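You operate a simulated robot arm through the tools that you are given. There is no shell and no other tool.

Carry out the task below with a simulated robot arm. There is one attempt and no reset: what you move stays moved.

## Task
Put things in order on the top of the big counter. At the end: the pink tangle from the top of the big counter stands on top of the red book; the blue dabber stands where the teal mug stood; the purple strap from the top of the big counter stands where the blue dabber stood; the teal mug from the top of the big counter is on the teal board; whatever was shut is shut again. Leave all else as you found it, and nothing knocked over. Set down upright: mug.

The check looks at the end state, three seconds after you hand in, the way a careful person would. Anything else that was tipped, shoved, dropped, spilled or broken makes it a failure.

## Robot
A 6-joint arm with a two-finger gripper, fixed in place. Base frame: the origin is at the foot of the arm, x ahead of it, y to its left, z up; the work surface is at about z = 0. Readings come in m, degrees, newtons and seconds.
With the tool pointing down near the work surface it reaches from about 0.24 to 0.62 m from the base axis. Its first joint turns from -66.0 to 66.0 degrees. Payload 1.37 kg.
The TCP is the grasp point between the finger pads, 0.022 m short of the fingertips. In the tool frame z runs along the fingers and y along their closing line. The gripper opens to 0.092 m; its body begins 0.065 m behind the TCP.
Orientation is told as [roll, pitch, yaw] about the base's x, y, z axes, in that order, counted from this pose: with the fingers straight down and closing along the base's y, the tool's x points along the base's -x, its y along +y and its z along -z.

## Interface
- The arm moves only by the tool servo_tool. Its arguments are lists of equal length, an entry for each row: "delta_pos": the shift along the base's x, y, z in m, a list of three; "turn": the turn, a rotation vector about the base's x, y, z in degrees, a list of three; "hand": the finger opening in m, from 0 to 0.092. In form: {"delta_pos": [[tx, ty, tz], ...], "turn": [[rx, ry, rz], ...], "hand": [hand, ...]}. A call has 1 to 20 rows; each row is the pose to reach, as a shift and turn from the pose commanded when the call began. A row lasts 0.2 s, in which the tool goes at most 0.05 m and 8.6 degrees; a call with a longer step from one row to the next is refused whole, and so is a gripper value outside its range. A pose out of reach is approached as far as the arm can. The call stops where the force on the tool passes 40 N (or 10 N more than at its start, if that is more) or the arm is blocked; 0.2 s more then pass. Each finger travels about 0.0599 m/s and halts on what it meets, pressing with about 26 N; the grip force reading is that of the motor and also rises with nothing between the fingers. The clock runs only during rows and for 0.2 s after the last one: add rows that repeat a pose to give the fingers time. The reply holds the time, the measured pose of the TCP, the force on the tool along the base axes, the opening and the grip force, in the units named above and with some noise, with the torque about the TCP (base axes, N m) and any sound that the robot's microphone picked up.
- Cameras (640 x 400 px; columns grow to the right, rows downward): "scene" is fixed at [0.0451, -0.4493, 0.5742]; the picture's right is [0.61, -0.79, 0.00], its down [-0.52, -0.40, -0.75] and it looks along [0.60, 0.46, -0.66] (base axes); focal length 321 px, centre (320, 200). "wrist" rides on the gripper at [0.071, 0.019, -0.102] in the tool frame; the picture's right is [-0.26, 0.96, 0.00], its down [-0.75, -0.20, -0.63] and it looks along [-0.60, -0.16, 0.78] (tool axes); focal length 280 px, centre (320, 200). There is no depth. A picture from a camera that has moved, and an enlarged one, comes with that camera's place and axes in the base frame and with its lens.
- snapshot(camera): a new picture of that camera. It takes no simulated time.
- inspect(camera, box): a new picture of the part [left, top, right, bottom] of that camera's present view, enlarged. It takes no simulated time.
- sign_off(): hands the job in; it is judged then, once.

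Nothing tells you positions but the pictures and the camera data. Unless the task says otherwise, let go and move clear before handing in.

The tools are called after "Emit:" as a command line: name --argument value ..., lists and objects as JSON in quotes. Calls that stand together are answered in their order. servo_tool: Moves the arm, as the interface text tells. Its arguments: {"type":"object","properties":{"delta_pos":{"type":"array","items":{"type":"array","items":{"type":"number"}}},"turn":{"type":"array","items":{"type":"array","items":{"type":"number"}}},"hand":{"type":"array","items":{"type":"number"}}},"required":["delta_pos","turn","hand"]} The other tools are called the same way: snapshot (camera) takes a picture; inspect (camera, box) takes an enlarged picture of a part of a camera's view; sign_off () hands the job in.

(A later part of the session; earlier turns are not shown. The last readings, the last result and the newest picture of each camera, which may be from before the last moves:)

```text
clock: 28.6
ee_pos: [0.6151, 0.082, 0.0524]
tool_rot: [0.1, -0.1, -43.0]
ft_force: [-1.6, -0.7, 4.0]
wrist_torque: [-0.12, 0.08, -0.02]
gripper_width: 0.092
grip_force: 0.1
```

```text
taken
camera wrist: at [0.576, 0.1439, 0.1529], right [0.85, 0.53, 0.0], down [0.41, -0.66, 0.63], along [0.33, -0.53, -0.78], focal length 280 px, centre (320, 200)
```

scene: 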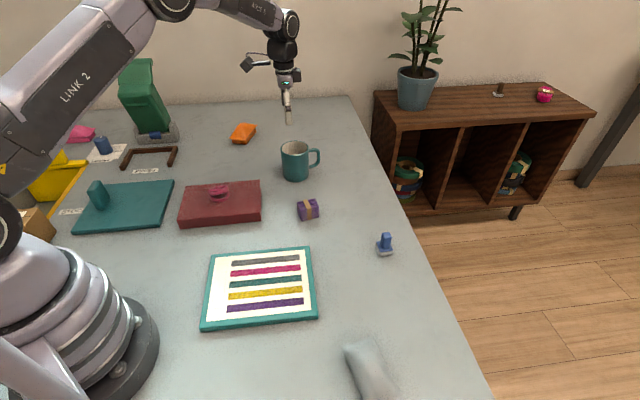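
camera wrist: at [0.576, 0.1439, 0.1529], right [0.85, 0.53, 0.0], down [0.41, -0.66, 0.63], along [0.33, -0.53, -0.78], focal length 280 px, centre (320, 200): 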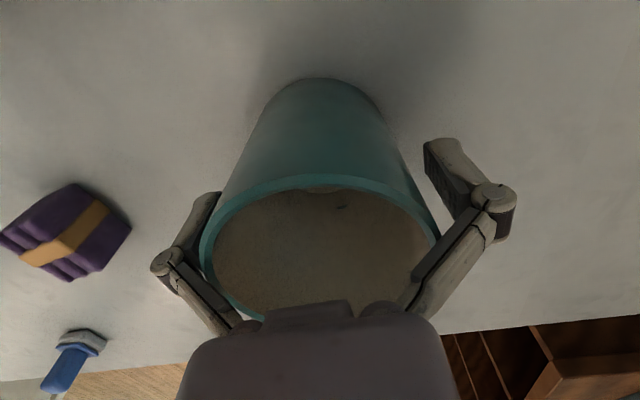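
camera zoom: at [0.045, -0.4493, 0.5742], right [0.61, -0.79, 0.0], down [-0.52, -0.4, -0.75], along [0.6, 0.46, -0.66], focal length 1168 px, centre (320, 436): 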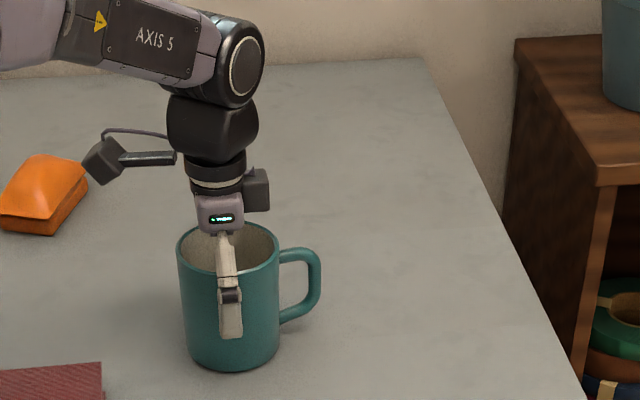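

There's a light touch (4 N), most likely finger links on the rim, so I'm slightly too deep. I'll back up 15 mm, then close.

Emit:
servo_tool --delta_pos '[[0.0, 0.0, 0.008], [0.0, 0.0, 0.015], [0.0, 0.0, 0.015]]' --turn '[[0, 0, 0], [0, 0, 0], [0, 0, 0]]' --hand '[0.092, 0.092, 0.092]'

Emit:
inspect --camera "scene" --box '[240, 80, 400, 190]'

Emit:
snapshot --camera "wrist"

```text
clock: 29.4
ee_pos: [0.6147, 0.0819, 0.0661]
tool_rot: [0.1, 0.0, -43.0]
ft_force: [-0.6, 0.1, 0.1]
wrist_torque: [-0.02, -0.03, 0.0]
gripper_width: 0.092
grip_force: 0.1
```

```text
3.64 times, centred on (320, 135) of scene
camera zoom: at [0.0451, -0.4493, 0.5742], right [0.61, -0.79, 0.0], down [-0.52, -0.4, -0.75], along [0.6, 0.46, -0.66], focal length 1168 px, centre (320, 436)
```

zoom: 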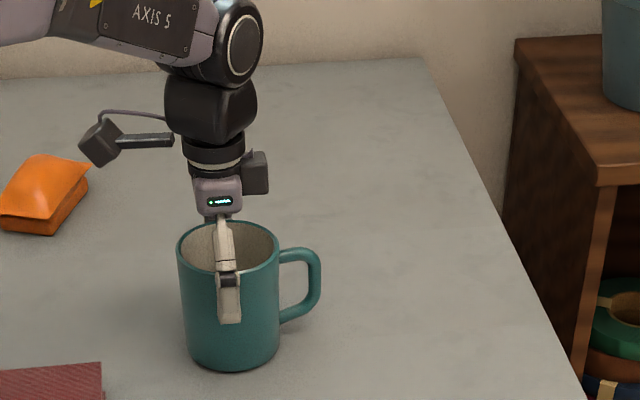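

```text
taken
camera wrist: at [0.5757, 0.1444, 0.1673], right [0.85, 0.53, 0.0], down [0.41, -0.66, 0.62], along [0.33, -0.53, -0.78], focal length 280 px, centre (320, 200)
```

wrist: 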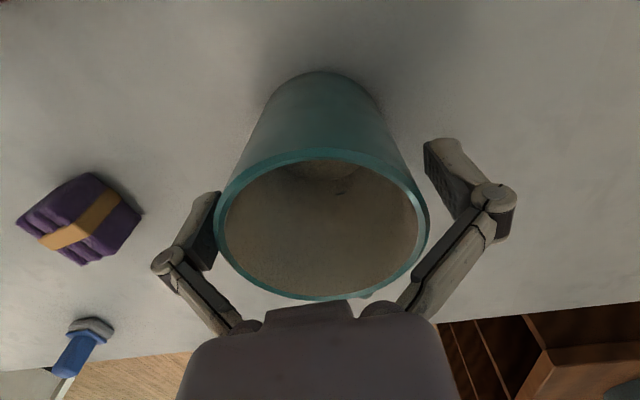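

No contact now and the fingers sit either side of the mug body. I'll close gently.

Emit:
servo_tool --delta_pos '[[0, 0, 0], [0, 0, 0], [0, 0, 0], [0, 0, 0], [0, 0, 0]]' --turn '[[0, 0, 0], [0, 0, 0], [0, 0, 0], [0, 0, 0], [0, 0, 0]]' --hand '[0.086, 0.08, 0.075, 0.07, 0.068]'

Emit:
inspect --camera "scene" --box '[240, 80, 400, 190]'

Emit:
snapshot --camera "wrist"

```text
clock: 30.6
ee_pos: [0.6146, 0.0821, 0.0662]
tool_rot: [0.0, 0.1, -43.0]
ft_force: [-3.1, -1.4, 5.2]
wrist_torque: [-0.1, 0.26, -0.03]
gripper_width: 0.0772
grip_force: 25.9
```

```text
3.64 times, centred on (320, 135) of scene
camera zoom: at [0.045, -0.4493, 0.5742], right [0.61, -0.79, 0.0], down [-0.52, -0.4, -0.75], along [0.6, 0.46, -0.66], focal length 1168 px, centre (320, 436)
```

zoom: 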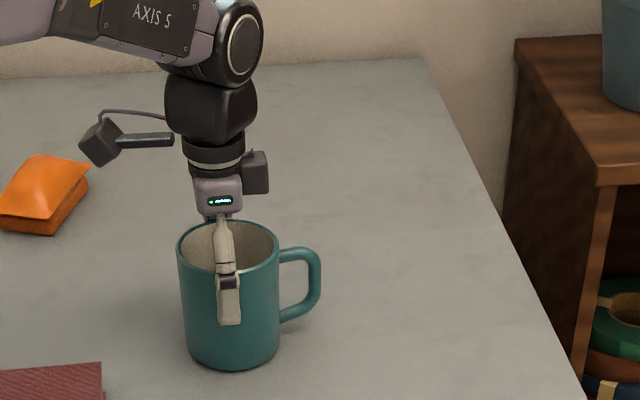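

```text
taken
camera wrist: at [0.5758, 0.1442, 0.1676], right [0.85, 0.53, 0.0], down [0.41, -0.66, 0.63], along [0.33, -0.53, -0.78], focal length 280 px, centre (320, 200)
```

wrist: 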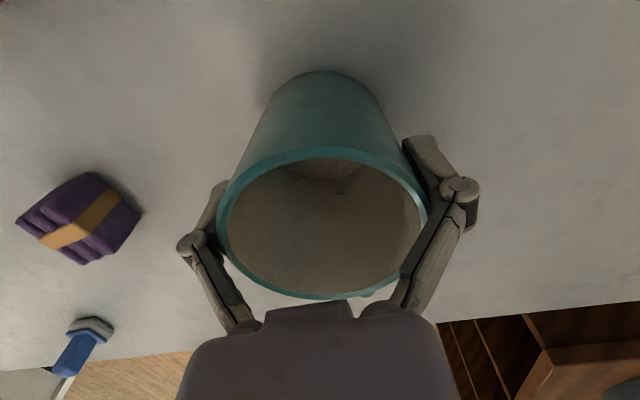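

The grip holds at 0.077 m and the mug hasn't shifted. I'll lift straight up slowly.

Emit:
servo_tool --delta_pos '[[0, 0, 0.008], [0, 0, 0.02], [0, 0, 0.04], [0, 0, 0.06], [0, 0, 0.08], [0, 0, 0.08]]' --turn '[[0, 0, 0], [0, 0, 0], [0, 0, 0], [0, 0, 0], [0, 0, 0], [0, 0, 0]]' --hand '[0.066, 0.066, 0.066, 0.066, 0.066, 0.066]'

Emit:
inspect --camera "scene" --box '[240, 60, 400, 180]'

Emit:
snapshot --camera "wrist"

```text
clock: 32.0
ee_pos: [0.614, 0.0825, 0.1461]
tool_rot: [0.0, -0.1, -43.0]
ft_force: [-0.3, -0.8, -3.0]
wrist_torque: [0.01, 0.04, -0.01]
gripper_width: 0.0771
grip_force: 25.9
```

```text
3.33 times, centred on (320, 120) of scene
camera zoom: at [0.0451, -0.4493, 0.5742], right [0.61, -0.79, 0.0], down [-0.52, -0.4, -0.75], along [0.6, 0.46, -0.66], focal length 1071 px, centre (320, 467)
```

zoom: 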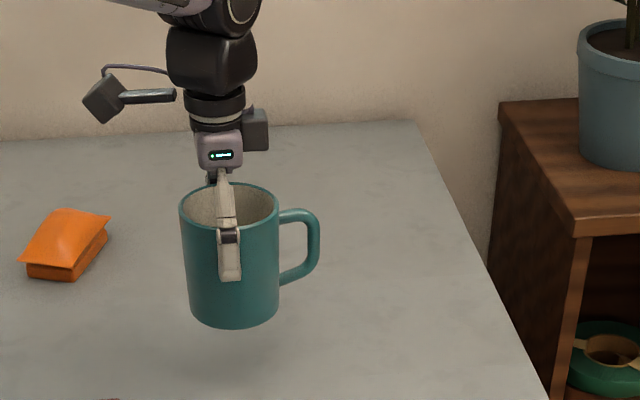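

```text
taken
camera wrist: at [0.5749, 0.1448, 0.2474], right [0.85, 0.53, 0.0], down [0.41, -0.66, 0.62], along [0.33, -0.53, -0.78], focal length 280 px, centre (320, 200)
```

wrist: 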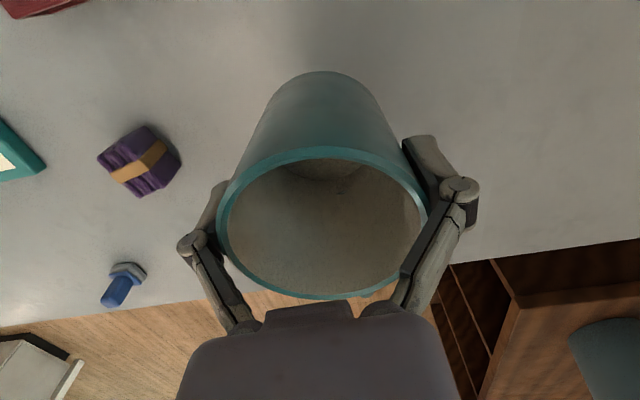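

The mug is held upright (about 3 N weight). I'll carry it level over the counter to above the striped teal board, aiming for (0.29, -0.115).

Emit:
servo_tool --delta_pos '[[0, 0, 0.02], [-0.01, -0.006, 0.045], [-0.035, -0.021, 0.06], [-0.068, -0.041, 0.065], [-0.1, -0.061, 0.065], [-0.133, -0.081, 0.065], [-0.166, -0.101, 0.065], [-0.199, -0.121, 0.065], [-0.232, -0.141, 0.065], [-0.264, -0.161, 0.065], [-0.29, -0.177, 0.065], [-0.31, -0.189, 0.06], [-0.32, -0.195, 0.055], [-0.324, -0.1975, 0.05], [-0.324, -0.1975, 0.05]]' --turn '[[0, 0, 0], [0, 0, 0], [0, 0, 0], [0, 0, 0], [0, 0, 0], [0, 0, 0], [0, 0, 0], [0, 0, 0], [0, 0, 0], [0, 0, 0], [0, 0, 0], [0, 0, 0], [0, 0, 0], [0, 0, 0], [0, 0, 0]]' --hand '[0.066, 0.066, 0.066, 0.066, 0.066, 0.066, 0.066, 0.066, 0.066, 0.066, 0.066, 0.066, 0.066, 0.066, 0.066]'

Emit:
snapshot --camera "scene"

Emit:
snapshot --camera "wrist"

```text
clock: 35.2
ee_pos: [0.2917, -0.1157, 0.1955]
tool_rot: [0.0, 0.0, -43.0]
ft_force: [-0.6, 0.1, -2.8]
wrist_torque: [0.03, 0.06, 0.0]
gripper_width: 0.0773
grip_force: 26.2
```

```text
taken
```

scene: 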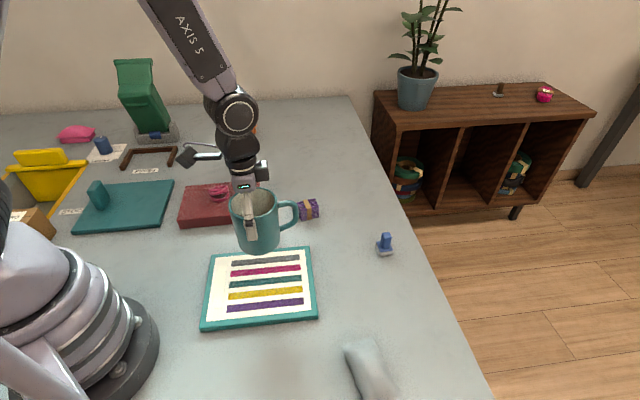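

```text
taken
camera wrist: at [0.2517, -0.0536, 0.2972], right [0.85, 0.53, 0.0], down [0.41, -0.66, 0.63], along [0.33, -0.53, -0.78], focal length 280 px, centre (320, 200)
```

wrist: 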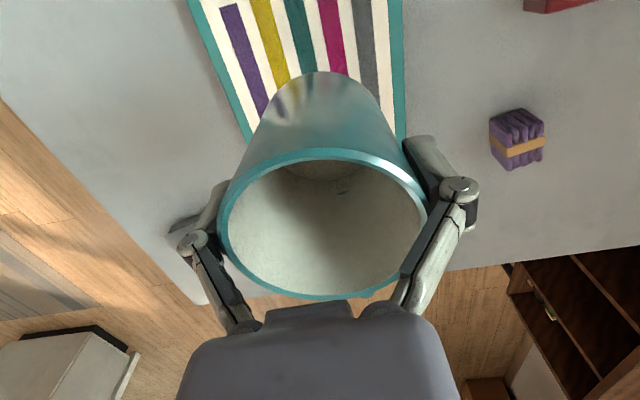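

The mug is above the striped board. I'll lower it to about 1 cm above the surface.

Emit:
servo_tool --delta_pos '[[0, 0, -0.025], [0, 0, -0.05], [0, 0, -0.075], [0, 0, -0.092], [0, 0, -0.1], [0, 0, -0.1]]' --turn '[[0, 0, 0], [0, 0, 0], [0, 0, 0], [0, 0, 0], [0, 0, 0], [0, 0, 0]]' --hand '[0.066, 0.066, 0.066, 0.066, 0.066, 0.066]'

Emit:
inspect --camera "scene" --box '[180, 190, 340, 340]'

```text
clock: 36.6
ee_pos: [0.29, -0.1151, 0.0954]
tool_rot: [0.0, 0.0, -43.1]
ft_force: [-0.6, -0.4, -2.5]
wrist_torque: [0.03, 0.03, 0.01]
gripper_width: 0.0772
grip_force: 25.9
```

```text
2.67 times, centred on (260, 265) of scene
camera zoom: at [0.0451, -0.4493, 0.5742], right [0.61, -0.79, 0.0], down [-0.52, -0.4, -0.75], along [0.6, 0.46, -0.66], focal length 857 px, centre (480, 27)
```

zoom: 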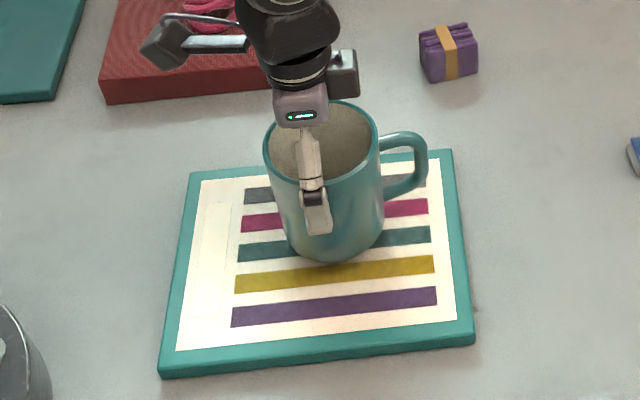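

It's nicely over the board. I'll ease down in small steps.

Emit:
servo_tool --delta_pos '[[0, 0, -0.003], [0, 0, -0.006], [0, 0, -0.009], [0, 0, -0.009]]' --turn '[[0, 0, 0], [0, 0, 0], [0, 0, 0], [0, 0, 0]]' --hand '[0.066, 0.066, 0.066, 0.066]'

```text
clock: 37.6
ee_pos: [0.2903, -0.1162, 0.0863]
tool_rot: [0.0, 0.1, -42.9]
ft_force: [-0.1, -0.1, -3.1]
wrist_torque: [0.01, 0.03, 0.0]
gripper_width: 0.0773
grip_force: 26.5
```

Emit:
servo_tool --delta_pos '[[0, 0, -0.0015], [0, 0, -0.003], [0, 0, -0.003]]' --turn '[[0, 0, 0], [0, 0, 0], [0, 0, 0]]' --hand '[0.066, 0.066, 0.066]'

```text
clock: 38.4
ee_pos: [0.2911, -0.1158, 0.0852]
tool_rot: [0.0, 0.1, -43.0]
ft_force: [0.6, -0.2, -2.2]
wrist_torque: [0.07, 0.02, 0.0]
gripper_width: 0.0775
grip_force: 25.5
```

Emit:
servo_tool --delta_pos '[[0, 0, -0.001], [0, 0, -0.002], [0, 0, -0.002]]' --turn '[[0, 0, 0], [0, 0, 0], [0, 0, 0]]' --hand '[0.066, 0.066, 0.066]'

```text
clock: 39.2
ee_pos: [0.2902, -0.1158, 0.081]
tool_rot: [-0.1, 0.1, -43.1]
ft_force: [-1.1, 2.8, 12.1]
wrist_torque: [-0.17, 0.15, -0.01]
gripper_width: 0.0769
grip_force: 26.3
```

Contact with the board at about 12 N. I'll relieve slightly and open the fingers.

Emit:
servo_tool --delta_pos '[[0, 0, 0.0005], [0, 0, 0.001], [0, 0, 0.001], [0, 0, 0.001], [0, 0, 0.001], [0, 0, 0.001]]' --turn '[[0, 0, 0], [0, 0, 0], [0, 0, 0], [0, 0, 0], [0, 0, 0], [0, 0, 0]]' --hand '[0.066, 0.068, 0.078, 0.086, 0.092, 0.092]'

Emit:
snapshot --camera "wrist"

Emit:
inspect --camera "scene" --box '[180, 190, 340, 340]'

```text
clock: 40.6
ee_pos: [0.291, -0.1158, 0.0833]
tool_rot: [0.0, 0.0, -43.0]
ft_force: [-0.3, -0.3, 0.6]
wrist_torque: [0.0, 0.01, -0.02]
gripper_width: 0.0921
grip_force: 0.1
```

```text
taken
camera wrist: at [0.2514, -0.0531, 0.1843], right [0.85, 0.53, 0.0], down [0.41, -0.66, 0.63], along [0.33, -0.53, -0.78], focal length 280 px, centre (320, 200)
```

wrist: 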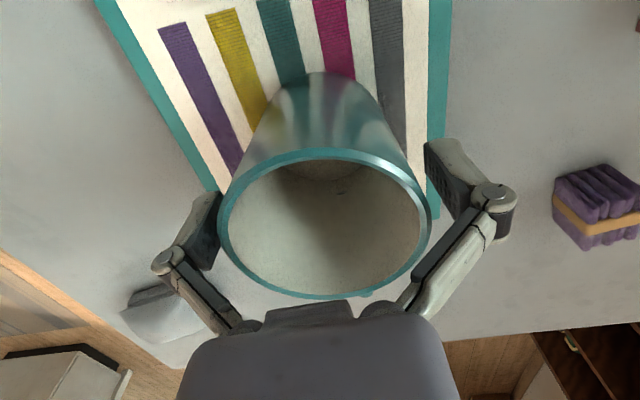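

```text
2.67 times, centred on (260, 265) of scene
camera zoom: at [0.0451, -0.4493, 0.5742], right [0.61, -0.79, 0.0], down [-0.52, -0.4, -0.75], along [0.6, 0.46, -0.66], focal length 857 px, centre (480, 27)
```

zoom: 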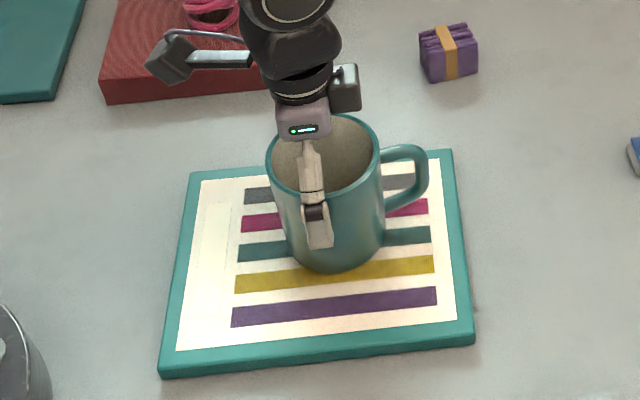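

The mug stands on the board with the fingers free. I'll rise straight up.

Emit:
servo_tool --delta_pos '[[0, 0, 0.01], [0, 0, 0.03], [0, 0, 0.06], [0, 0, 0.1], [0, 0, 0.14], [0, 0, 0.15], [0, 0, 0.15]]' --turn '[[0, 0, 0], [0, 0, 0], [0, 0, 0], [0, 0, 0], [0, 0, 0], [0, 0, 0], [0, 0, 0]]' --hand '[0.092, 0.092, 0.092, 0.092, 0.092, 0.092, 0.092]'

Emit:
snapshot --camera "scene"

Emit:
snapshot --camera "wrist"

```text
clock: 42.2
ee_pos: [0.2911, -0.1148, 0.2339]
tool_rot: [0.0, 0.0, -42.9]
ft_force: [-0.2, 0.3, 0.1]
wrist_torque: [0.02, 0.0, 0.01]
gripper_width: 0.0919
grip_force: 0.0
```

```text
taken
```

scene: 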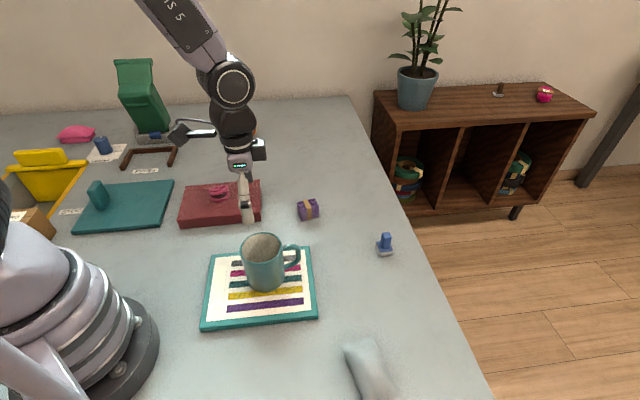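

```text
taken
camera wrist: at [0.2517, -0.0535, 0.3347], right [0.85, 0.53, 0.0], down [0.41, -0.66, 0.63], along [0.33, -0.53, -0.78], focal length 280 px, centre (320, 200)
```

wrist: 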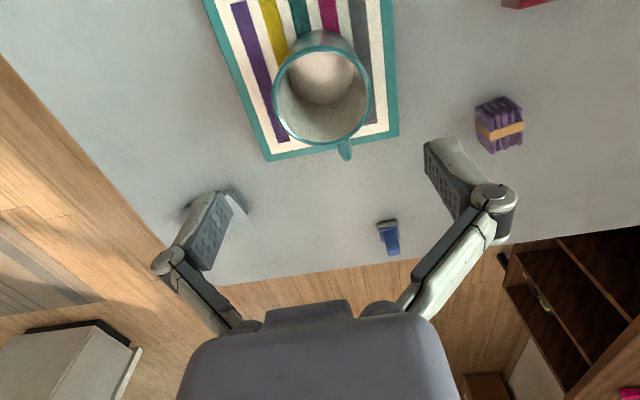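

The mug stands upright on the board with its handle along it. Next I'll go above the blue dabber at about (0.507, -0.263) for a close look.

Emit:
servo_tool --delta_pos '[[0.02, -0.014, 0], [0.05, -0.034, 0], [0.085, -0.058, 0], [0.12, -0.082, -0.01], [0.155, -0.106, -0.03], [0.185, -0.127, -0.045], [0.205, -0.14, -0.058], [0.216, -0.148, -0.064], [0.216, -0.148, -0.064]]' --turn '[[0, 0, 0], [0, 0, 0], [0, 0, 0], [0, 0, 0], [0, 0, 0], [0, 0, 0], [0, 0, 0], [0, 0, 0], [0, 0, 0]]' --hand '[0.092, 0.085, 0.08, 0.075, 0.07, 0.065, 0.06, 0.06, 0.06]'

Emit:
snapshot --camera "wrist"

Emit:
inspect --camera "wrist" --box '[220, 20, 420, 145]'

Emit:
inspect --camera "scene" --box '[340, 190, 440, 270]'

```text
clock: 44.2
ee_pos: [0.5061, -0.2634, 0.1696]
tool_rot: [0.0, 0.1, -43.1]
ft_force: [0.9, -0.3, -0.3]
wrist_torque: [0.01, 0.02, -0.01]
gripper_width: 0.06
grip_force: 0.0
```

```text
taken
camera wrist: at [0.4671, -0.2011, 0.2707], right [0.85, 0.53, 0.0], down [0.41, -0.66, 0.62], along [0.33, -0.53, -0.78], focal length 280 px, centre (320, 200)
```

wrist: 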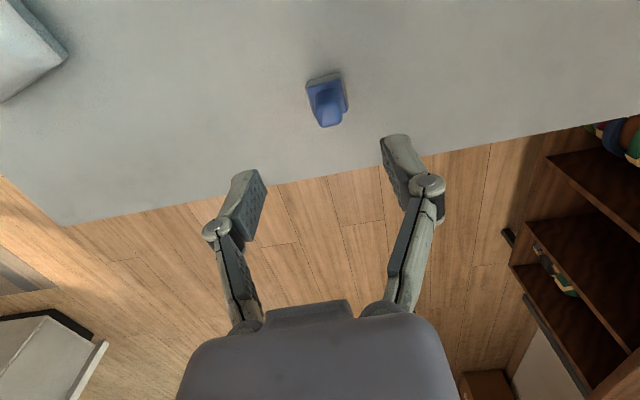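

```text
3.20 times, centred on (320, 82) of wrist
camera zoom: at [0.4671, -0.2011, 0.2707], right [0.85, 0.53, 0.0], down [0.41, -0.66, 0.62], along [0.33, -0.53, -0.78], focal length 897 px, centre (320, 576)
```

zoom: 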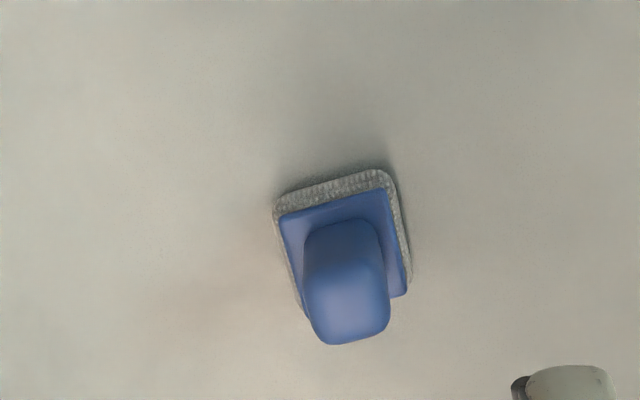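

```text
5.00 times, centred on (390, 230) of scene
camera zoom: at [0.0451, -0.4493, 0.5742], right [0.61, -0.79, 0.0], down [-0.52, -0.4, -0.75], along [0.6, 0.46, -0.66], focal length 1607 px, centre (-30, 50)
```

zoom: 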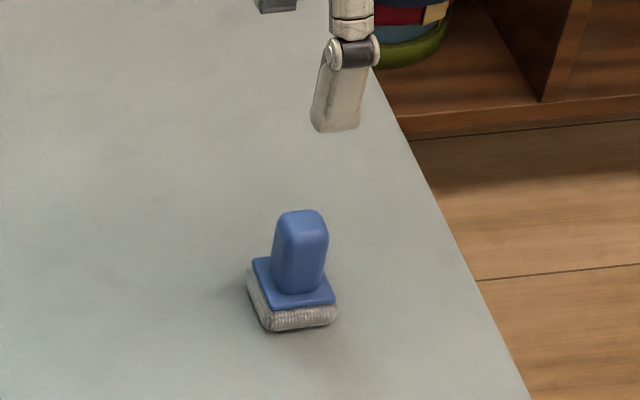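

The dabber's square pad is already aligned with the present tool yaw; its centre is at about (0.518, -0.2695) and its stem reaches z of about 0.056. I'll centre over it and go partway down to verify.

Emit:
servo_tool --delta_pos '[[0.006, -0.003, -0.01], [0.012, -0.0062, -0.035], [0.012, -0.0062, -0.065], [0.012, -0.0062, -0.065]]' --turn '[[0, 0, 0], [0, 0, 0], [0, 0, 0], [0, 0, 0]]' --hand '[0.06, 0.06, 0.06, 0.06]'

Emit:
snapshot --camera "wrist"

Emit:
inspect --camera "scene" --box '[340, 190, 440, 270]'

```text
clock: 45.2
ee_pos: [0.518, -0.2706, 0.1045]
tool_rot: [0.0, 0.0, -42.9]
ft_force: [0.4, 0.8, -0.5]
wrist_torque: [-0.03, 0.0, 0.01]
gripper_width: 0.0597
grip_force: 0.0
```

```text
taken
camera wrist: at [0.4791, -0.208, 0.2054], right [0.85, 0.53, 0.0], down [0.41, -0.66, 0.63], along [0.33, -0.53, -0.78], focal length 280 px, centre (320, 200)
```

wrist: 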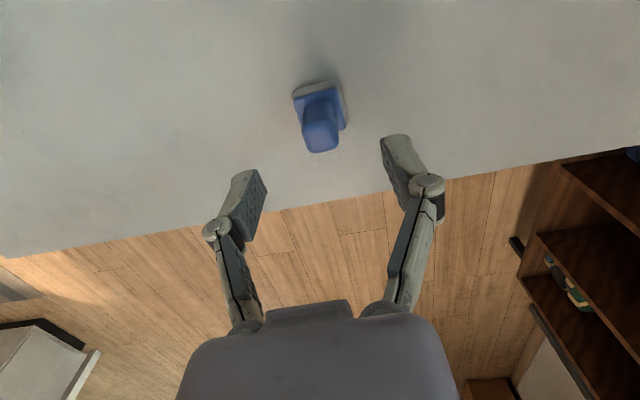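

```text
5.00 times, centred on (390, 230) of scene
camera zoom: at [0.0451, -0.4493, 0.5742], right [0.61, -0.79, 0.0], down [-0.52, -0.4, -0.75], along [0.6, 0.46, -0.66], focal length 1607 px, centre (-30, 50)
```

zoom: 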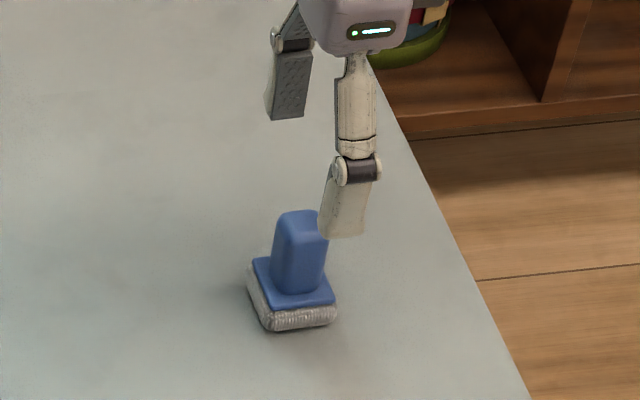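

The tool is aligned with the stem to within about 1 mm. I'll descend and grip the stem above the blue plate.

Emit:
servo_tool --delta_pos '[[0, 0, -0.02], [0, 0, -0.04], [0, 0, -0.053], [0, 0, -0.053], [0, 0, -0.053]]' --turn '[[0, 0, 0], [0, 0, 0], [0, 0, 0], [0, 0, 0], [0, 0, 0]]' --hand '[0.06, 0.06, 0.06, 0.06, 0.05]'

Emit:
snapshot --camera "wrist"

Emit:
inspect --camera "scene" --box '[340, 190, 440, 270]'

```text
clock: 46.4
ee_pos: [0.5192, -0.2699, 0.0515]
tool_rot: [0.0, 0.0, -42.9]
ft_force: [0.7, 0.1, -0.2]
wrist_torque: [-0.02, 0.0, 0.02]
gripper_width: 0.0501
grip_force: 0.0
```

```text
taken
camera wrist: at [0.4796, -0.2077, 0.1523], right [0.85, 0.53, 0.0], down [0.41, -0.66, 0.63], along [0.33, -0.53, -0.78], focal length 280 px, centre (320, 200)
```

wrist: 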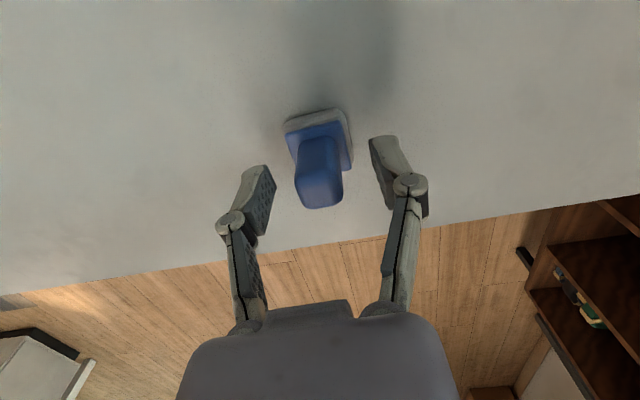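

```text
5.00 times, centred on (390, 230) of scene
camera zoom: at [0.0451, -0.4493, 0.5742], right [0.61, -0.79, 0.0], down [-0.52, -0.4, -0.75], along [0.6, 0.46, -0.66], focal length 1607 px, centre (-30, 50)
```

zoom: 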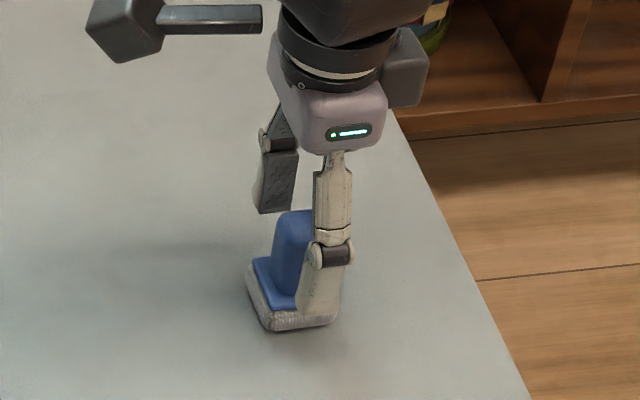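

Both fingers flank the stem. Closing now.

Emit:
servo_tool --delta_pos '[[0, 0, 0], [0, 0, 0], [0, 0, 0], [0, 0, 0], [0, 0, 0]]' --turn '[[0, 0, 0], [0, 0, 0], [0, 0, 0], [0, 0, 0], [0, 0, 0]]' --hand '[0.04, 0.03, 0.022, 0.015, 0.012]'

Emit:
snapshot --camera "wrist"

Emit:
inspect --camera "scene" --box '[340, 190, 440, 270]'

```text
clock: 47.6
ee_pos: [0.5193, -0.2699, 0.0517]
tool_rot: [-0.1, 0.0, -43.0]
ft_force: [-0.1, -0.9, 0.2]
wrist_torque: [0.0, -0.02, -0.01]
gripper_width: 0.0197
grip_force: 26.3
```

```text
taken
camera wrist: at [0.4796, -0.2077, 0.1524], right [0.85, 0.53, 0.0], down [0.41, -0.66, 0.63], along [0.33, -0.53, -0.78], focal length 280 px, centre (320, 200)
```

wrist: 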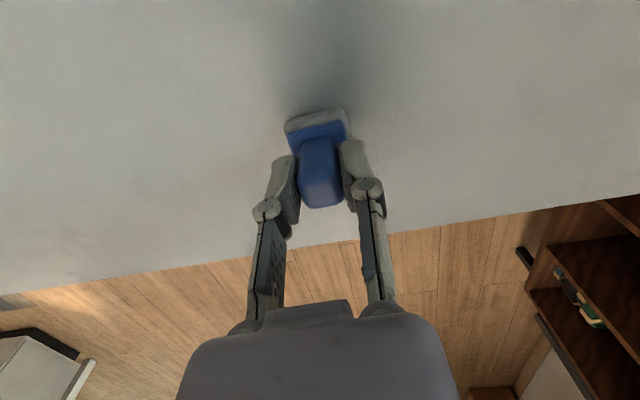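

```text
5.00 times, centred on (390, 230) of scene
camera zoom: at [0.0451, -0.4493, 0.5742], right [0.61, -0.79, 0.0], down [-0.52, -0.4, -0.75], along [0.6, 0.46, -0.66], focal length 1607 px, centre (-30, 50)
```

zoom: 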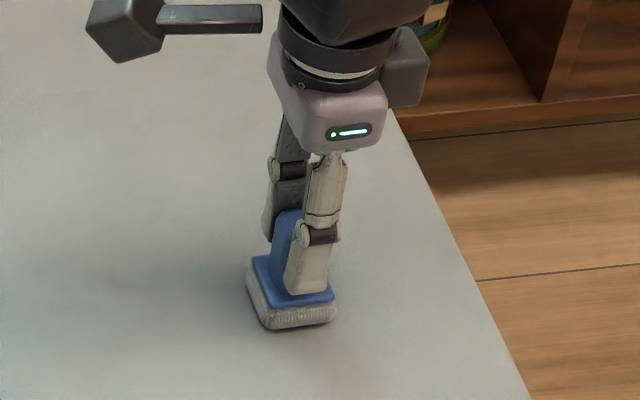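

The stem is gripped at 19.7 mm without shifting the pad. I'll lift it and carry it to where the mug stood, about (0.616, 0.081), keeping its orientation.

Emit:
servo_tool --delta_pos '[[0, 0, 0.012], [0, 0, 0.04], [0, 0, 0.075], [0.003, 0.01, 0.1], [0.011, 0.04, 0.105], [0.02, 0.074, 0.105], [0.03, 0.11, 0.105], [0.04, 0.146, 0.105], [0.05, 0.182, 0.105], [0.06, 0.218, 0.105], [0.07, 0.254, 0.105], [0.08, 0.29, 0.1], [0.088, 0.32, 0.09], [0.094, 0.341, 0.08], [0.0965, 0.351, 0.075], [0.0965, 0.351, 0.075]]' --turn '[[0, 0, 0], [0, 0, 0], [0, 0, 0], [0, 0, 0], [0, 0, 0], [0, 0, 0], [0, 0, 0], [0, 0, 0], [0, 0, 0], [0, 0, 0], [0, 0, 0], [0, 0, 0], [0, 0, 0], [0, 0, 0], [0, 0, 0], [0, 0, 0]]' --hand '[0.012, 0.012, 0.012, 0.012, 0.012, 0.012, 0.012, 0.012, 0.012, 0.012, 0.012, 0.012, 0.012, 0.012, 0.012, 0.012]'

Emit:
snapshot --camera "wrist"

Emit:
snapshot --camera "scene"

```text
clock: 51.0
ee_pos: [0.6145, 0.0827, 0.1262]
tool_rot: [0.1, 0.0, -43.1]
ft_force: [0.6, 0.8, -0.6]
wrist_torque: [0.0, 0.02, -0.01]
gripper_width: 0.02
grip_force: 26.5
```

```text
taken
camera wrist: at [0.5759, 0.1445, 0.2271], right [0.85, 0.53, 0.0], down [0.41, -0.66, 0.62], along [0.33, -0.53, -0.78], focal length 280 px, centre (320, 200)
```

wrist: 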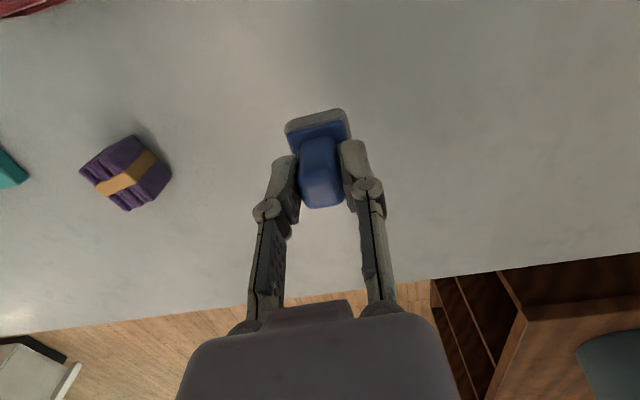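

```text
taken
```

scene: 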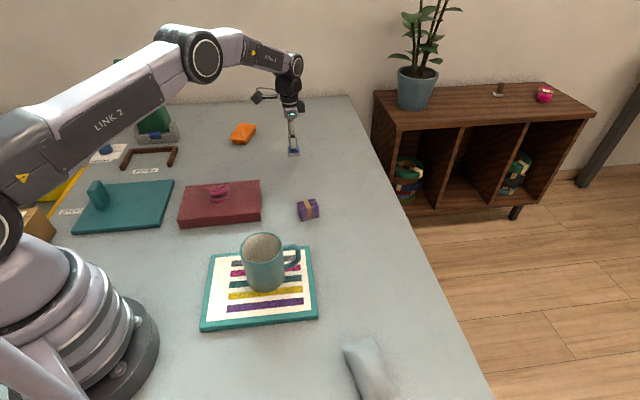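

The dabber hangs upright over the mug's old spot. I'll lower to just above the counter.

Emit:
servo_tool --delta_pos '[[0.0005, -0.0005, -0.025], [0.001, -0.001, -0.05], [0.001, -0.0015, -0.064], [0.001, -0.0015, -0.069], [0.001, -0.0015, -0.069]]' --turn '[[0, 0, 0], [0, 0, 0], [0, 0, 0], [0, 0, 0], [0, 0, 0]]' --hand '[0.012, 0.012, 0.012, 0.012, 0.012]'

Emit:
inspect --camera "scene" --box '[240, 110, 360, 200]'

```text
clock: 52.2
ee_pos: [0.6161, 0.0806, 0.057]
tool_rot: [0.0, 0.1, -43.0]
ft_force: [1.0, -0.1, 0.3]
wrist_torque: [0.03, -0.01, -0.01]
gripper_width: 0.0199
grip_force: 26.2
```

```text
4.44 times, centred on (300, 155) of scene
camera zoom: at [0.0451, -0.4493, 0.5742], right [0.61, -0.79, 0.0], down [-0.52, -0.4, -0.75], along [0.6, 0.46, -0.66], focal length 1428 px, centre (409, 400)
```

zoom: 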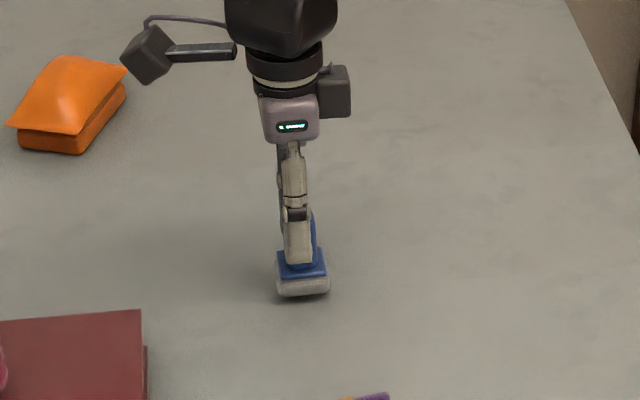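

It lines up with the mug's old footprint. Easing down to contact.

Emit:
servo_tool --delta_pos '[[0, 0, -0.0015], [0, 0, -0.003], [0, 0, -0.004], [0, 0, -0.004]]' --turn '[[0, 0, 0], [0, 0, 0], [0, 0, 0], [0, 0, 0]]' --hand '[0.012, 0.012, 0.012, 0.012]'

```text
clock: 53.2
ee_pos: [0.6161, 0.0801, 0.0523]
tool_rot: [0.0, 0.0, -42.9]
ft_force: [-0.1, -0.8, -0.1]
wrist_torque: [0.01, 0.02, -0.01]
gripper_width: 0.0198
grip_force: 26.4
```

Emit:
servo_tool --delta_pos '[[0, 0, -0.0008], [0, 0, -0.0015], [0, 0, -0.0015]]' --turn '[[0, 0, 0], [0, 0, 0], [0, 0, 0]]' --hand '[0.012, 0.012, 0.012]'

```text
clock: 54.0
ee_pos: [0.6153, 0.0804, 0.0526]
tool_rot: [0.0, 0.0, -43.0]
ft_force: [0.3, -0.3, -0.1]
wrist_torque: [0.03, 0.04, -0.03]
gripper_width: 0.0199
grip_force: 26.3
```

Emit:
servo_tool --delta_pos '[[0, 0, -0.0008], [0, 0, -0.0015], [0, 0, -0.0015]]' --turn '[[0, 0, 0], [0, 0, 0], [0, 0, 0]]' --hand '[0.012, 0.012, 0.012]'

```text
clock: 54.8
ee_pos: [0.616, 0.0801, 0.0513]
tool_rot: [0.1, 0.0, -43.0]
ft_force: [-5.2, -0.2, 11.6]
wrist_torque: [0.05, 0.21, 0.01]
gripper_width: 0.0198
grip_force: 26.4
```

Contact (about 12 N). I'll relieve slightly and open.

Emit:
servo_tool --delta_pos '[[0, 0, 0.0005], [0, 0, 0.0008], [0, 0, 0.0008], [0, 0, 0.0008], [0, 0, 0.0008], [0, 0, 0.0008]]' --turn '[[0, 0, 0], [0, 0, 0], [0, 0, 0], [0, 0, 0], [0, 0, 0], [0, 0, 0]]' --hand '[0.012, 0.015, 0.024, 0.035, 0.05, 0.05]'

Emit:
snapshot --camera "wrist"

Emit:
inspect --camera "scene" --box '[240, 110, 360, 200]'

```text
clock: 56.2
ee_pos: [0.6164, 0.0798, 0.0509]
tool_rot: [0.0, 0.0, -43.1]
ft_force: [0.3, 0.1, -0.2]
wrist_torque: [-0.04, -0.03, -0.02]
gripper_width: 0.0499
grip_force: 0.1
```

```text
taken
camera wrist: at [0.5772, 0.142, 0.1521], right [0.85, 0.53, 0.0], down [0.41, -0.66, 0.63], along [0.33, -0.53, -0.78], focal length 280 px, centre (320, 200)
```

wrist: 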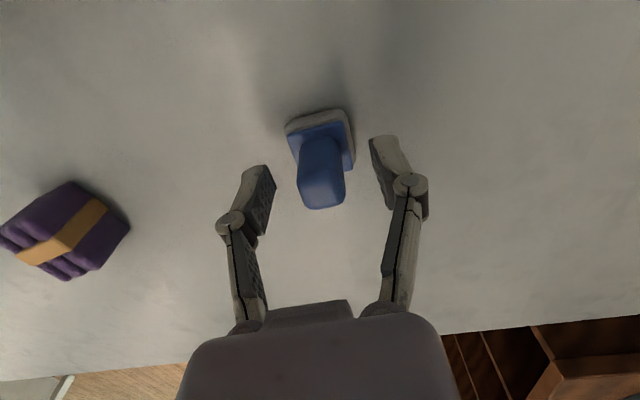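

```text
4.44 times, centred on (300, 155) of scene
camera zoom: at [0.0451, -0.4493, 0.5742], right [0.61, -0.79, 0.0], down [-0.52, -0.4, -0.75], along [0.6, 0.46, -0.66], focal length 1428 px, centre (409, 400)
```

zoom: 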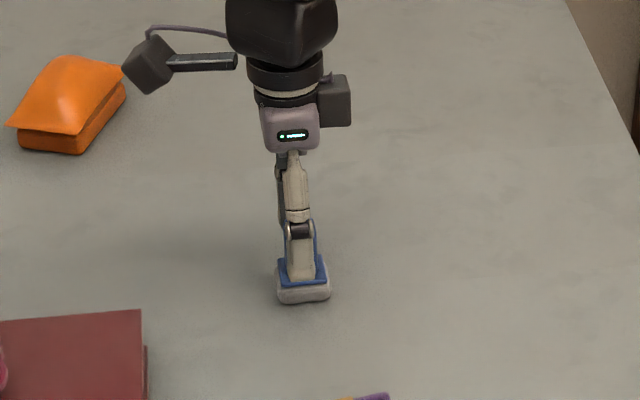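

The dabber stands upright on its pad. I'll rise straight up and then move over the purple strap at about (0.504, -0.059).

Emit:
servo_tool --delta_pos '[[0, 0, 0.015], [0, 0, 0.05], [0, 0, 0.09], [-0.01, -0.012, 0.115], [-0.035, -0.043, 0.12], [-0.062, -0.077, 0.12], [-0.089, -0.11, 0.12], [-0.107, -0.132, 0.12], [-0.112, -0.139, 0.12], [-0.112, -0.139, 0.12]]' --turn '[[0, 0, 0], [0, 0, 0], [0, 0, 0], [0, 0, 0], [0, 0, 0], [0, 0, 0], [0, 0, 0], [0, 0, 0], [0, 0, 0], [0, 0, 0]]' --hand '[0.05, 0.05, 0.05, 0.06, 0.07, 0.08, 0.085, 0.085, 0.085, 0.085]'

Emit:
snapshot --camera "wrist"

Emit:
inspect --camera "wrist" --box '[220, 20, 420, 145]'

Emit:
inspect --camera "scene" --box '[240, 120, 400, 240]'

```text
clock: 58.4
ee_pos: [0.5046, -0.0584, 0.1699]
tool_rot: [-0.1, -0.1, -42.9]
ft_force: [-0.2, -0.3, 1.1]
wrist_torque: [-0.03, 0.0, -0.03]
gripper_width: 0.085
grip_force: 0.0
```

```text
taken
camera wrist: at [0.4664, 0.0031, 0.2718], right [0.85, 0.53, 0.0], down [0.41, -0.66, 0.63], along [0.33, -0.53, -0.78], focal length 280 px, centre (320, 200)
```

wrist: 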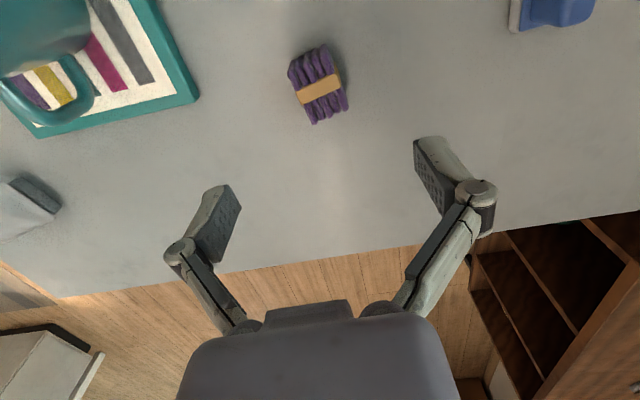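

```text
3.20 times, centred on (320, 82) of wrist
camera zoom: at [0.4664, 0.0031, 0.2718], right [0.85, 0.53, 0.0], down [0.41, -0.66, 0.63], along [0.33, -0.53, -0.78], focal length 897 px, centre (320, 576)
```

zoom: 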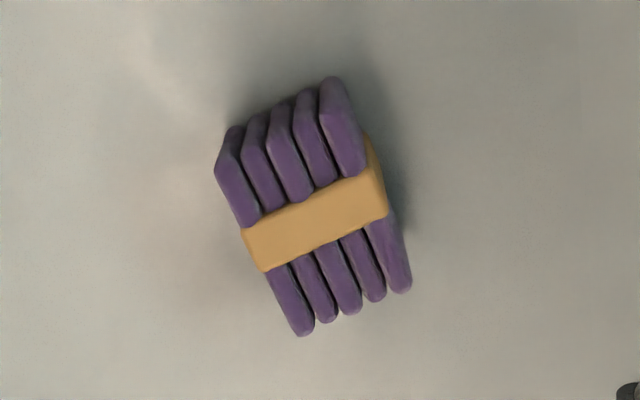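

```text
3.33 times, centred on (320, 180) of scene
camera zoom: at [0.045, -0.4493, 0.5742], right [0.61, -0.79, 0.0], down [-0.52, -0.4, -0.75], along [0.6, 0.46, -0.66], focal length 1071 px, centre (320, 267)
```

zoom: 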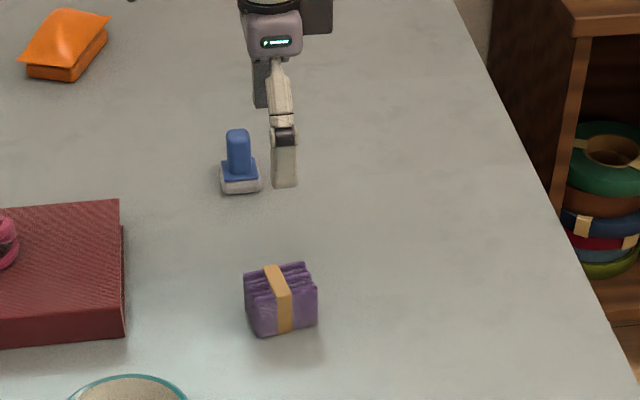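

The strap's five layers stand on edge, bundle about 38 mm wide along a direction of about 53°, centred near (0.5035, -0.060). I'll turn 7° to align, centre, and go partway down.

Emit:
servo_tool --delta_pos '[[-0.0005, -0.001, -0.02], [-0.001, -0.0015, -0.045], [-0.001, -0.0015, -0.07], [-0.001, -0.0015, -0.07]]' --turn '[[0, 0, 4], [0, 0, 7], [0, 0, 7], [0, 0, 7]]' --hand '[0.08, 0.07, 0.07, 0.07]'

Emit:
snapshot --camera "wrist"

Emit:
inspect --camera "scene" --box '[260, 150, 380, 240]'

```text
clock: 59.4
ee_pos: [0.5039, -0.0598, 0.1004]
tool_rot: [0.1, 0.0, -36.0]
ft_force: [0.6, 1.0, 0.6]
wrist_torque: [0.0, 0.0, 0.02]
gripper_width: 0.0702
grip_force: 0.1
```

```text
taken
camera wrist: at [0.4572, -0.0035, 0.2016], right [0.78, 0.63, 0.0], down [0.49, -0.61, 0.63], along [0.39, -0.49, -0.78], focal length 280 px, centre (320, 200)
```

wrist: 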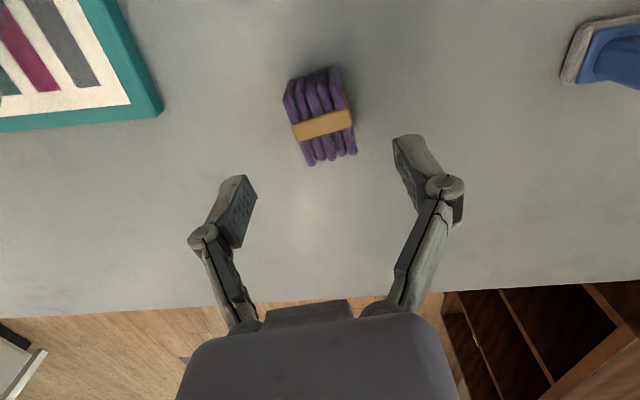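

```text
4.44 times, centred on (320, 195) of scene
camera zoom: at [0.0451, -0.4493, 0.5742], right [0.61, -0.79, 0.0], down [-0.52, -0.4, -0.75], along [0.6, 0.46, -0.66], focal length 1428 px, centre (320, 222)
```

zoom: 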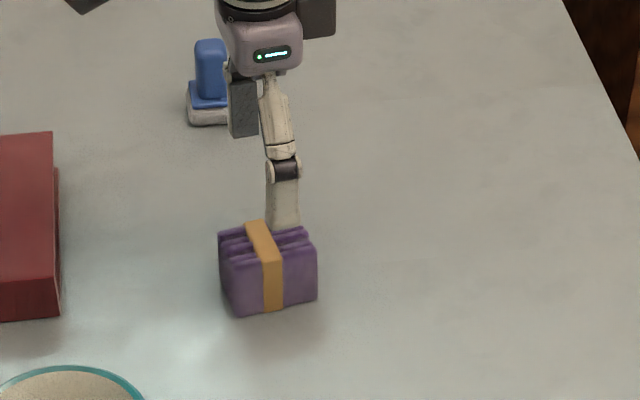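

The band is parallel to the closing line and centred within about 2 mm. I'll descend with the fingers open and then close on the bundle.

Emit:
servo_tool --delta_pos '[[0, 0.001, -0.03], [0, 0.001, -0.055], [0, 0.001, -0.069], [0, 0.001, -0.069]]' --turn '[[0, 0, 0], [0, 0, 0], [0, 0, 0], [0, 0, 0]]' --hand '[0.07, 0.07, 0.07, 0.065]'

Emit:
snapshot --camera "wrist"

Emit:
inspect --camera "scene" --box '[260, 150, 380, 240]'

```text
clock: 60.4
ee_pos: [0.5028, -0.0594, 0.0315]
tool_rot: [0.1, 0.1, -36.0]
ft_force: [0.1, 0.3, 0.0]
wrist_torque: [-0.03, 0.03, -0.02]
gripper_width: 0.0649
grip_force: 0.1
```

```text
taken
camera wrist: at [0.4575, -0.0027, 0.1326], right [0.78, 0.63, 0.0], down [0.49, -0.61, 0.63], along [0.39, -0.49, -0.78], focal length 280 px, centre (320, 200)
```

wrist: 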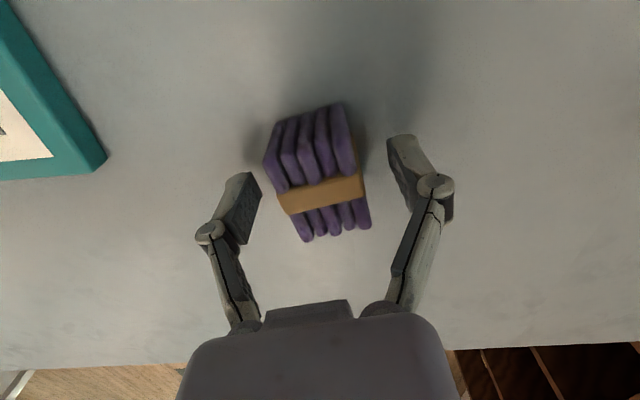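

```text
4.44 times, centred on (320, 195) of scene
camera zoom: at [0.0451, -0.4493, 0.5742], right [0.61, -0.79, 0.0], down [-0.52, -0.4, -0.75], along [0.6, 0.46, -0.66], focal length 1428 px, centre (320, 222)
```

zoom: 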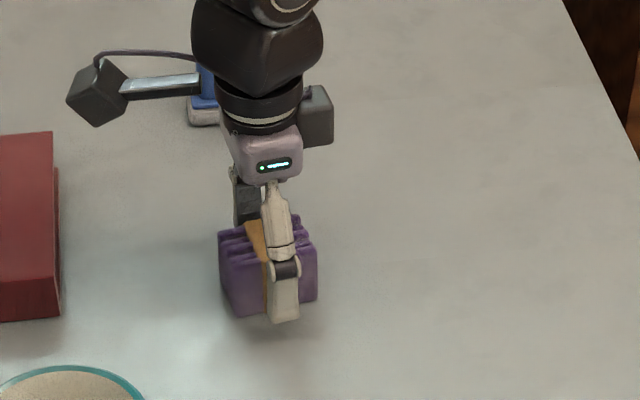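

Fingers flank the bundle. Closing gently.

Emit:
servo_tool --delta_pos '[[0, 0, 0], [0, 0, 0], [0, 0, 0], [0, 0, 0], [0, 0, 0]]' --turn '[[0, 0, 0], [0, 0, 0], [0, 0, 0], [0, 0, 0], [0, 0, 0]]' --hand '[0.055, 0.045, 0.038, 0.032, 0.03]'

Emit:
snapshot --camera "wrist"

Emit:
inspect --camera "scene" --box '[260, 150, 380, 240]'

```text
clock: 61.6
ee_pos: [0.5041, -0.0603, 0.0322]
tool_rot: [0.0, 0.0, -36.0]
ft_force: [-0.1, 1.1, 2.5]
wrist_torque: [0.03, 0.01, 0.04]
gripper_width: 0.0356
grip_force: 25.5
```

```text
taken
camera wrist: at [0.4575, -0.0027, 0.133], right [0.78, 0.63, 0.0], down [0.49, -0.61, 0.63], along [0.39, -0.49, -0.78], focal length 280 px, centre (320, 200)
```

wrist: 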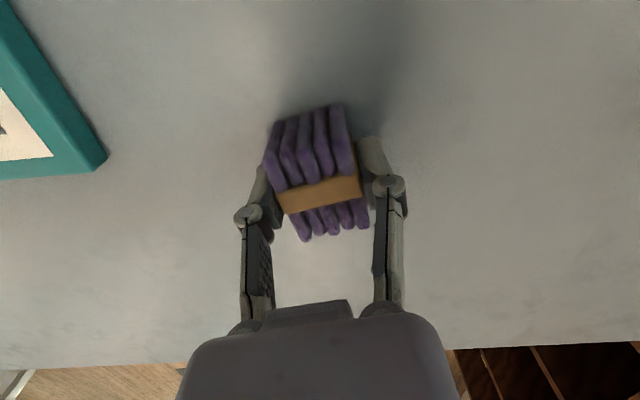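

```text
4.44 times, centred on (320, 195) of scene
camera zoom: at [0.045, -0.4493, 0.5742], right [0.61, -0.79, 0.0], down [-0.52, -0.4, -0.75], along [0.6, 0.46, -0.66], focal length 1428 px, centre (320, 222)
```

zoom: 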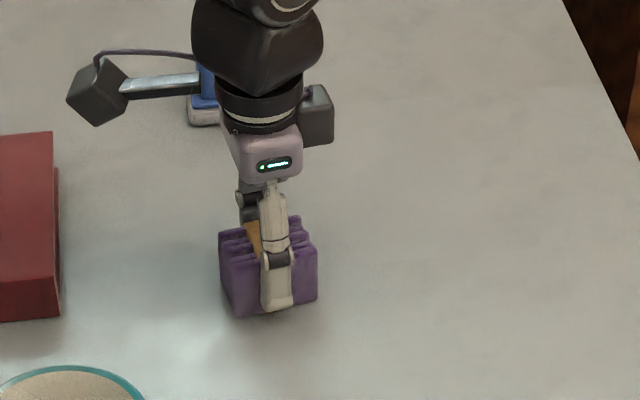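

The bundle is held at 35.6 mm. I'll lift it and carry it to the dabber's old spot at (0.518, -0.2695).

Emit:
servo_tool --delta_pos '[[0, 0, 0.01], [0, 0, 0.035], [0, 0, 0.07], [0.001, -0.015, 0.085], [0.003, -0.045, 0.088], [0.0055, -0.08, 0.088], [0.008, -0.115, 0.088], [0.01, -0.15, 0.088], [0.012, -0.18, 0.085], [0.0138, -0.2, 0.075], [0.0142, -0.2095, 0.065], [0.0142, -0.2095, 0.065]]' --turn '[[0, 0, 0], [0, 0, 0], [0, 0, 0], [0, 0, 0], [0, 0, 0], [0, 0, 0], [0, 0, 0], [0, 0, 0], [0, 0, 0], [0, 0, 0], [0, 0, 0], [0, 0, 0]]' --hand '[0.03, 0.03, 0.03, 0.03, 0.03, 0.03, 0.03, 0.03, 0.03, 0.03, 0.03, 0.03]'

Emit:
snapshot --camera "wrist"

Emit:
snapshot --camera "scene"

```text
clock: 64.2
ee_pos: [0.5176, -0.27, 0.0967]
tool_rot: [0.0, 0.0, -36.1]
ft_force: [-0.7, 0.7, -1.2]
wrist_torque: [0.03, 0.03, 0.01]
gripper_width: 0.0354
grip_force: 25.3
```

```text
taken
camera wrist: at [0.4713, -0.2124, 0.1975], right [0.78, 0.63, 0.0], down [0.49, -0.61, 0.62], along [0.39, -0.49, -0.78], focal length 280 px, centre (320, 200)
```

wrist: 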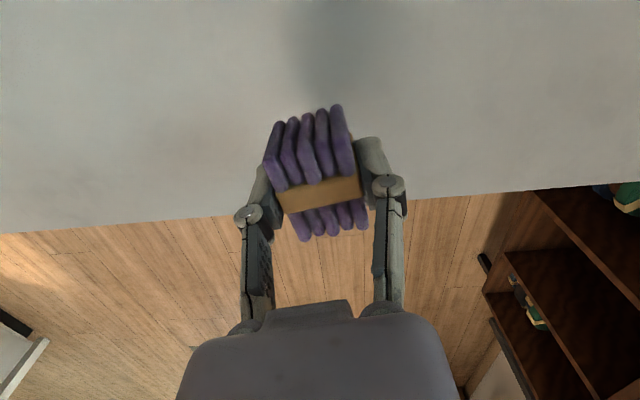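

```text
taken
```

scene: 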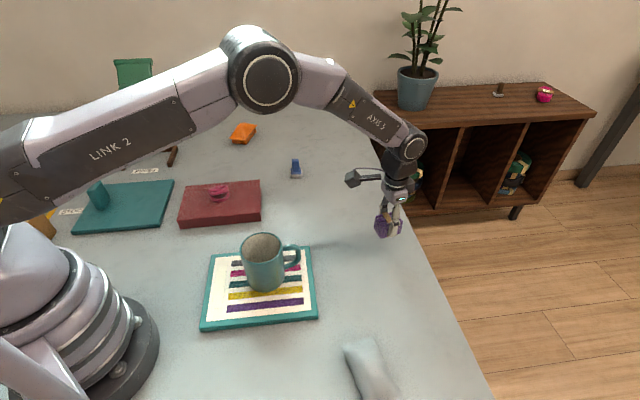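

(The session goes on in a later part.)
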